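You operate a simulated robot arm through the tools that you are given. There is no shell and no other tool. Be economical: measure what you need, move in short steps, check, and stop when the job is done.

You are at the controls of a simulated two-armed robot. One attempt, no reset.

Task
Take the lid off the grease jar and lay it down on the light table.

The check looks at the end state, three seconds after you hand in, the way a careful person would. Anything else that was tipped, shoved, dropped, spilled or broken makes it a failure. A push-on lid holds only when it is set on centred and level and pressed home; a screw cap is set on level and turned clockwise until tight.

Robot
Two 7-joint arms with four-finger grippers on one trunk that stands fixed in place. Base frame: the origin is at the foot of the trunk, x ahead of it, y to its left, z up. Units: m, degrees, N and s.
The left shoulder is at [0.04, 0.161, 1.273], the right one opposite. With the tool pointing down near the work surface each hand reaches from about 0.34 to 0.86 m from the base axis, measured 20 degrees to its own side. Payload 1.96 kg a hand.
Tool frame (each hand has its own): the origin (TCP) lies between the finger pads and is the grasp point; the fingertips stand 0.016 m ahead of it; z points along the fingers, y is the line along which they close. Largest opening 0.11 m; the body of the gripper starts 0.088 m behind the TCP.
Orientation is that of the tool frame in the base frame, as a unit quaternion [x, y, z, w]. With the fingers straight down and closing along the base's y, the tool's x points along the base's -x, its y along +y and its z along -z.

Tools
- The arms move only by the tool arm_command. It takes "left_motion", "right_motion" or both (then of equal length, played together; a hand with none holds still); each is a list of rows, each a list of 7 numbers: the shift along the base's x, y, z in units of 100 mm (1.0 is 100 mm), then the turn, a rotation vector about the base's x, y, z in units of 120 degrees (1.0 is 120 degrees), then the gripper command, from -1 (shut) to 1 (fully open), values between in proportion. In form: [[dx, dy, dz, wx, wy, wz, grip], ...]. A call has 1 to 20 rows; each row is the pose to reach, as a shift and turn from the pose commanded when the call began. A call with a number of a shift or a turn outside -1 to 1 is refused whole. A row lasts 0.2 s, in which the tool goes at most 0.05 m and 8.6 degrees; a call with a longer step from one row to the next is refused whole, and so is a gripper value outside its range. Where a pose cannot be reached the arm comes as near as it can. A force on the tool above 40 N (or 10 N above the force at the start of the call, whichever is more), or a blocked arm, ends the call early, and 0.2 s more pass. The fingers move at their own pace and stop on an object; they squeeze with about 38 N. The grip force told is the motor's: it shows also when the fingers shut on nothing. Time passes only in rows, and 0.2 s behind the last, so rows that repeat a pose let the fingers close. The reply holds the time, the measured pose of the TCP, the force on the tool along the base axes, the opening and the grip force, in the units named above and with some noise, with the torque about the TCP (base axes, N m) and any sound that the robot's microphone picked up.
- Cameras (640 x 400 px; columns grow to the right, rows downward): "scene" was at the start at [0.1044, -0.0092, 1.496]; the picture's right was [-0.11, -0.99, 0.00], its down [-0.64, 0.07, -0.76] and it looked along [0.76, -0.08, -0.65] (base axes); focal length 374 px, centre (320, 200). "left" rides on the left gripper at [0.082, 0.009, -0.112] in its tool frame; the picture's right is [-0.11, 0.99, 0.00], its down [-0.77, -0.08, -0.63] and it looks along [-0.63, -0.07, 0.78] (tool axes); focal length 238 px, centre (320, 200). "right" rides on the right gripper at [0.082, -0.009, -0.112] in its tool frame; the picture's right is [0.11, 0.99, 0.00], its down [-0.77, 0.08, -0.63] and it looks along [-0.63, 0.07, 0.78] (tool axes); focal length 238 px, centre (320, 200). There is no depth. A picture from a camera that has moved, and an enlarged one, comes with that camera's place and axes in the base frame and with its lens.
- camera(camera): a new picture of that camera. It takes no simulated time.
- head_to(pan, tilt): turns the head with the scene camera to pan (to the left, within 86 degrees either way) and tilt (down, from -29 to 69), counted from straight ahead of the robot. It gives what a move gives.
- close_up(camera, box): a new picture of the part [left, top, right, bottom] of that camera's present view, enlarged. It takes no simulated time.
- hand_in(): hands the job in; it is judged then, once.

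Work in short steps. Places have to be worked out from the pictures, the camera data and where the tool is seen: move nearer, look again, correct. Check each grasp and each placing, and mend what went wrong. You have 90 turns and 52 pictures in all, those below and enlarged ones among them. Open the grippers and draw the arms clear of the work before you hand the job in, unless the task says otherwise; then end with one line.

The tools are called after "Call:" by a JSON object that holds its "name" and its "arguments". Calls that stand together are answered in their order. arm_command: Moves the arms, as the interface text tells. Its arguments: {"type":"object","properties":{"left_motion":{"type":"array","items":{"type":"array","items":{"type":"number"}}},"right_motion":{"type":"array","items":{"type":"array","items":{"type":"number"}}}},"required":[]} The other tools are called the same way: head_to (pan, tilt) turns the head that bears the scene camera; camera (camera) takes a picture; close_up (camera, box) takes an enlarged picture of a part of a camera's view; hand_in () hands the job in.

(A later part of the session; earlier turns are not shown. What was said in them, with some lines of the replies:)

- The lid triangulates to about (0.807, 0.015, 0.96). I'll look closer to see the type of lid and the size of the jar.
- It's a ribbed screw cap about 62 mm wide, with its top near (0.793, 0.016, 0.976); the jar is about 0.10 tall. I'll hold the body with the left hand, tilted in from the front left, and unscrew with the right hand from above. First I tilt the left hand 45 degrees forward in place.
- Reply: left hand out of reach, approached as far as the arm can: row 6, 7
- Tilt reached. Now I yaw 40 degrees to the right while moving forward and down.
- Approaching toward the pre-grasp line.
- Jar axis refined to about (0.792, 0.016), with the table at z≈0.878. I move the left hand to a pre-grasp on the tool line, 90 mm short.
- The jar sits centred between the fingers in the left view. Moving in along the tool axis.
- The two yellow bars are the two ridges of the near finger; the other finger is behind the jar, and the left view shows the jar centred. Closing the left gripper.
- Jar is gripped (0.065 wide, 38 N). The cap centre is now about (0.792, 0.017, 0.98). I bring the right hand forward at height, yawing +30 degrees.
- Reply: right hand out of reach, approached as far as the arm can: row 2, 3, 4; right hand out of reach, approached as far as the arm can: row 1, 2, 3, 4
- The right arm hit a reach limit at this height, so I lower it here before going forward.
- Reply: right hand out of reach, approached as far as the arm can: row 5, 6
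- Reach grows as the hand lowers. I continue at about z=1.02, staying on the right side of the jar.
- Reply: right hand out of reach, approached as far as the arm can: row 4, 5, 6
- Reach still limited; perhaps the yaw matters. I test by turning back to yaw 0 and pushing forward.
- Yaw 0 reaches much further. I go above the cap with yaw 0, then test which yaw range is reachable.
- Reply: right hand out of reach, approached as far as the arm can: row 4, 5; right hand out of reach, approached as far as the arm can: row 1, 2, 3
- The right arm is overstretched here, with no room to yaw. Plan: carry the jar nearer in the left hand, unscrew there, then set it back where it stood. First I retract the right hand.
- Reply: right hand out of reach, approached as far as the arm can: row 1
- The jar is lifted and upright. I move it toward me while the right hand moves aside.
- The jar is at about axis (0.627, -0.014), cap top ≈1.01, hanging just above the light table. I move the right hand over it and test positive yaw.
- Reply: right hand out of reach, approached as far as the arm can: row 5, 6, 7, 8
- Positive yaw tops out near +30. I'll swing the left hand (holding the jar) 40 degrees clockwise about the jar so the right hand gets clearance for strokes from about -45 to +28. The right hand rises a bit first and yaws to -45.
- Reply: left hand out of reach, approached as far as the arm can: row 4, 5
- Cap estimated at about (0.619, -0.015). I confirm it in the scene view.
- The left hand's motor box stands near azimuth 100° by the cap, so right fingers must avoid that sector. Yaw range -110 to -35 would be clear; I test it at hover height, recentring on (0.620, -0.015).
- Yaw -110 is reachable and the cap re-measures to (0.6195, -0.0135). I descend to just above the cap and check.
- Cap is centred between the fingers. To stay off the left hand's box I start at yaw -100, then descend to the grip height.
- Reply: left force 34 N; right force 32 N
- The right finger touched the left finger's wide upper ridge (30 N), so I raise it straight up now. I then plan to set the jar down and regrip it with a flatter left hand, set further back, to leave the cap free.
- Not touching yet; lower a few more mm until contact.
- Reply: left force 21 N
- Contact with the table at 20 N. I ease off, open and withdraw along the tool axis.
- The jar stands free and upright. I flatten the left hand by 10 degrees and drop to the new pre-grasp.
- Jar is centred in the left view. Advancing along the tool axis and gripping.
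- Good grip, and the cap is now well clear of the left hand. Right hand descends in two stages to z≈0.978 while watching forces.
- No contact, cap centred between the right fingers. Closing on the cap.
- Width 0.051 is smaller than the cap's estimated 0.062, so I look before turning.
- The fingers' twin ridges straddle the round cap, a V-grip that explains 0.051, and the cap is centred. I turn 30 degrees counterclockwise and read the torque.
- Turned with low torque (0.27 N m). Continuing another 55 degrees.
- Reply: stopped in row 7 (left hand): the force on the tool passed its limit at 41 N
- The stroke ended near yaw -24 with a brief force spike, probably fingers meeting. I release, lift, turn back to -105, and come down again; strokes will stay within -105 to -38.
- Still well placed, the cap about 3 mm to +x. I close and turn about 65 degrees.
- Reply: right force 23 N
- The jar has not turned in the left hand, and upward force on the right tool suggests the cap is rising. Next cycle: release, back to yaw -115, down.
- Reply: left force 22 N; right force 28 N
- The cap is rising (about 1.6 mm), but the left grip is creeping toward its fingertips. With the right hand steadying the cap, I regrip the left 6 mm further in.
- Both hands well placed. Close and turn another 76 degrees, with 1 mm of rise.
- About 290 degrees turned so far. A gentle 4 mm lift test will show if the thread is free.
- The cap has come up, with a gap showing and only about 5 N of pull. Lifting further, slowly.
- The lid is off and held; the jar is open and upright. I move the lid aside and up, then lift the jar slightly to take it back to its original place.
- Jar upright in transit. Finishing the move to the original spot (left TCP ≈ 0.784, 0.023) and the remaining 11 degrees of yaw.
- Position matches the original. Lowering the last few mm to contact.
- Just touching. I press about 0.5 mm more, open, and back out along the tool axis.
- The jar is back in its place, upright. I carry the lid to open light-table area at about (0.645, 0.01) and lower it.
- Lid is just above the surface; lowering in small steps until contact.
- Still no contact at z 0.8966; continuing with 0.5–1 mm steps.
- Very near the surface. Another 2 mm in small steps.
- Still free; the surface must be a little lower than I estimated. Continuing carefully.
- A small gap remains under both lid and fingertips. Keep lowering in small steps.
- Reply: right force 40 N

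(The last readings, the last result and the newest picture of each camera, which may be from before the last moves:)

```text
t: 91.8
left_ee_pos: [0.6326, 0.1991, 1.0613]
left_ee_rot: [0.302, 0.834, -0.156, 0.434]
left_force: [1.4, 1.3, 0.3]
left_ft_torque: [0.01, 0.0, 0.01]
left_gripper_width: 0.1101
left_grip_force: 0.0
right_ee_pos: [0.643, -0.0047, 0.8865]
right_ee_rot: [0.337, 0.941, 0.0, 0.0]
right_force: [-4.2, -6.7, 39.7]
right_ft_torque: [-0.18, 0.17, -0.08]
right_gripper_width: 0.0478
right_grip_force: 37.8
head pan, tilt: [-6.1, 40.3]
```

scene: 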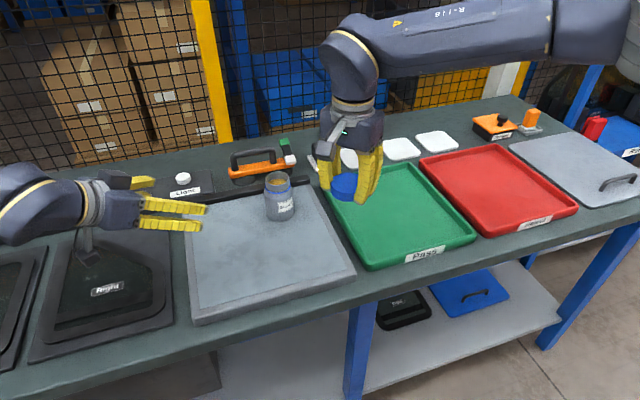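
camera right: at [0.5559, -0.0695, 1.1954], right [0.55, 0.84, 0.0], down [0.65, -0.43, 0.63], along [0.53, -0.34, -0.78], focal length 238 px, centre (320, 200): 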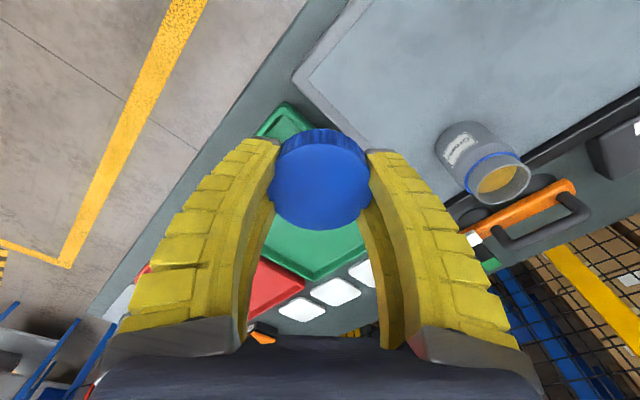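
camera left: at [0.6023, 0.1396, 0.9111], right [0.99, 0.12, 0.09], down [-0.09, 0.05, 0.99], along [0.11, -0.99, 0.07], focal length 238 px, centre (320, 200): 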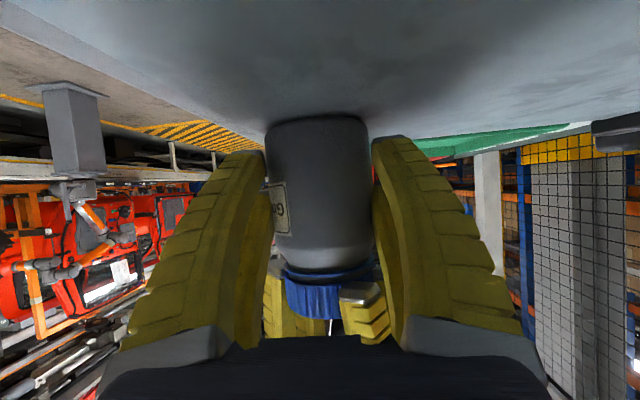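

Firm contact now. I ease up 1 mm, open slowly, and rise straight up.

Call:
{"name": "arm_command", "arguments": {"right_motion": [[0, 0, 0.012, 0, 0, 0, -1], [0, 0, 0.012, 0, 0, 0, 0.0], [0, 0, 0.012, 0, 0, 0, 0.25], [0, 0, 0.012, 0, 0, 0, 0.45], [0, 0, 0.012, 0, 0, 0, 0.45], [0, 0, 0.15, 0, 0, 0, 0.5], [0, 0, 0.4, 0, 0, 0, 0.6], [0, 0, 0.7, 0, 0, 0, 0.8], [0, 0, 1.0, 0, 0, 0, 1]]}}

Call:
{"name": "arm_command", "arguments": {"right_motion": [[-0.1, -0.25, 0.2, 0, 0, 0, 1], [-0.2, -0.5, 0.5, 0, 0, 0, 1], [-0.4, -0.75, 0.7, 0, 0, 0, 1], [-0.6, -1.0, 0.7, 0, 0, 0, 1], [-0.8, -1.0, 0.7, 0, 0, 0, 1]], "left_motion": [[-0.2, 0, 0.1, 0, 0, 0, 1], [-0.4, 0, 0.2, 0, 0, 0, 1], [-0.6, 0, 0.3, 0, 0, 0, 1], [-0.8, 0, 0.4, 0, 0, 0, 1], [-0.8, 0, 0.4, 0, 0, 0, 1]]}}

Call:
{"name": "camera", "arguments": {"camera": "scene"}}

Call:
{"name": "close_up", "arguments": {"camera": "scene", "box": [212, 150, 372, 270]}}

```text
t: 93.8
left_ee_pos: [0.633, 0.1992, 1.0598]
left_ee_rot: [0.302, 0.834, -0.157, 0.434]
left_force: [-0.3, 0.1, 0.0]
left_ft_torque: [-0.02, 0.04, 0.04]
left_gripper_width: 0.1101
left_grip_force: 0.0
right_ee_pos: [0.6434, -0.0025, 0.9832]
right_ee_rot: [0.336, 0.942, -0.001, -0.001]
right_force: [-0.7, 0.4, 0.7]
right_ft_torque: [0.0, -0.04, -0.02]
right_gripper_width: 0.1101
right_grip_force: 0.1
head pan, tilt: [-6.1, 40.3]
```

```text
t: 95.0
left_ee_pos: [0.5525, 0.1986, 1.1021]
left_ee_rot: [0.302, 0.835, -0.157, 0.433]
left_force: [0.4, 0.7, 0.1]
left_ft_torque: [0.0, 0.05, 0.01]
left_gripper_width: 0.1101
left_grip_force: 0.1
right_ee_pos: [0.5638, -0.1029, 1.0539]
right_ee_rot: [0.336, 0.942, 0.0, 0.0]
right_force: [-0.3, -0.7, -0.7]
right_ft_torque: [0.03, -0.02, 0.0]
right_gripper_width: 0.1101
right_grip_force: 0.0
head pan, tilt: [-6.1, 40.3]
```

```text
3 pictures are left
```

scene: 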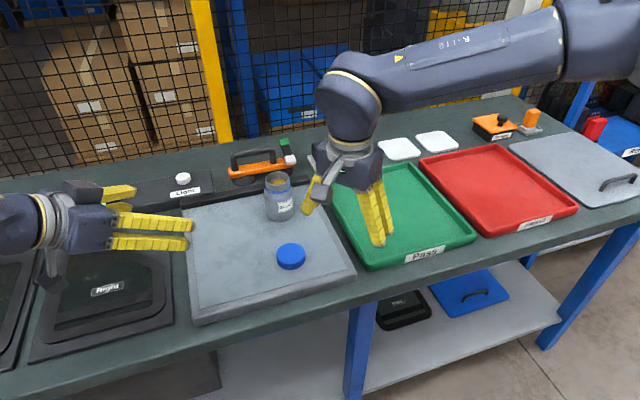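

```text
3.33 times, centred on (292, 210) of scene
camera zoom: at [0.1041, -0.0095, 1.496], right [-0.11, -0.99, 0.0], down [-0.64, 0.07, -0.76], along [0.76, -0.08, -0.65], focal length 1247 px, centre (413, 167)
```

zoom: 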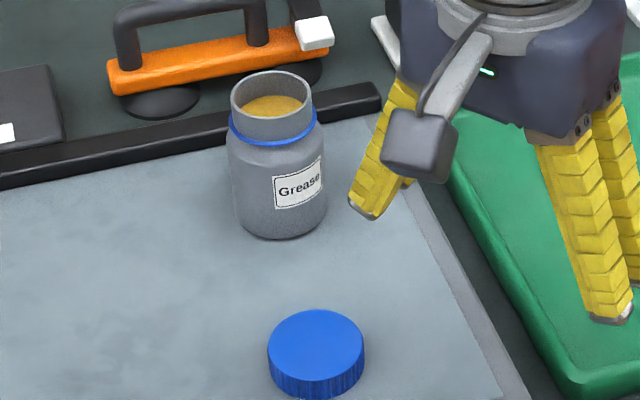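

The lid lies flat on the light table, and the open jar stands upright in its original place with nothing spilled. Both hands are open and clear, so I hand in.

Call:
{"name": "hand_in", "arguments": {}}

```text
The job is handed in.
```

The lid is off the grease jar and lies flat on the light table; the jar is upright in its original place, nothing was spilled, and both grippers are open and clear.
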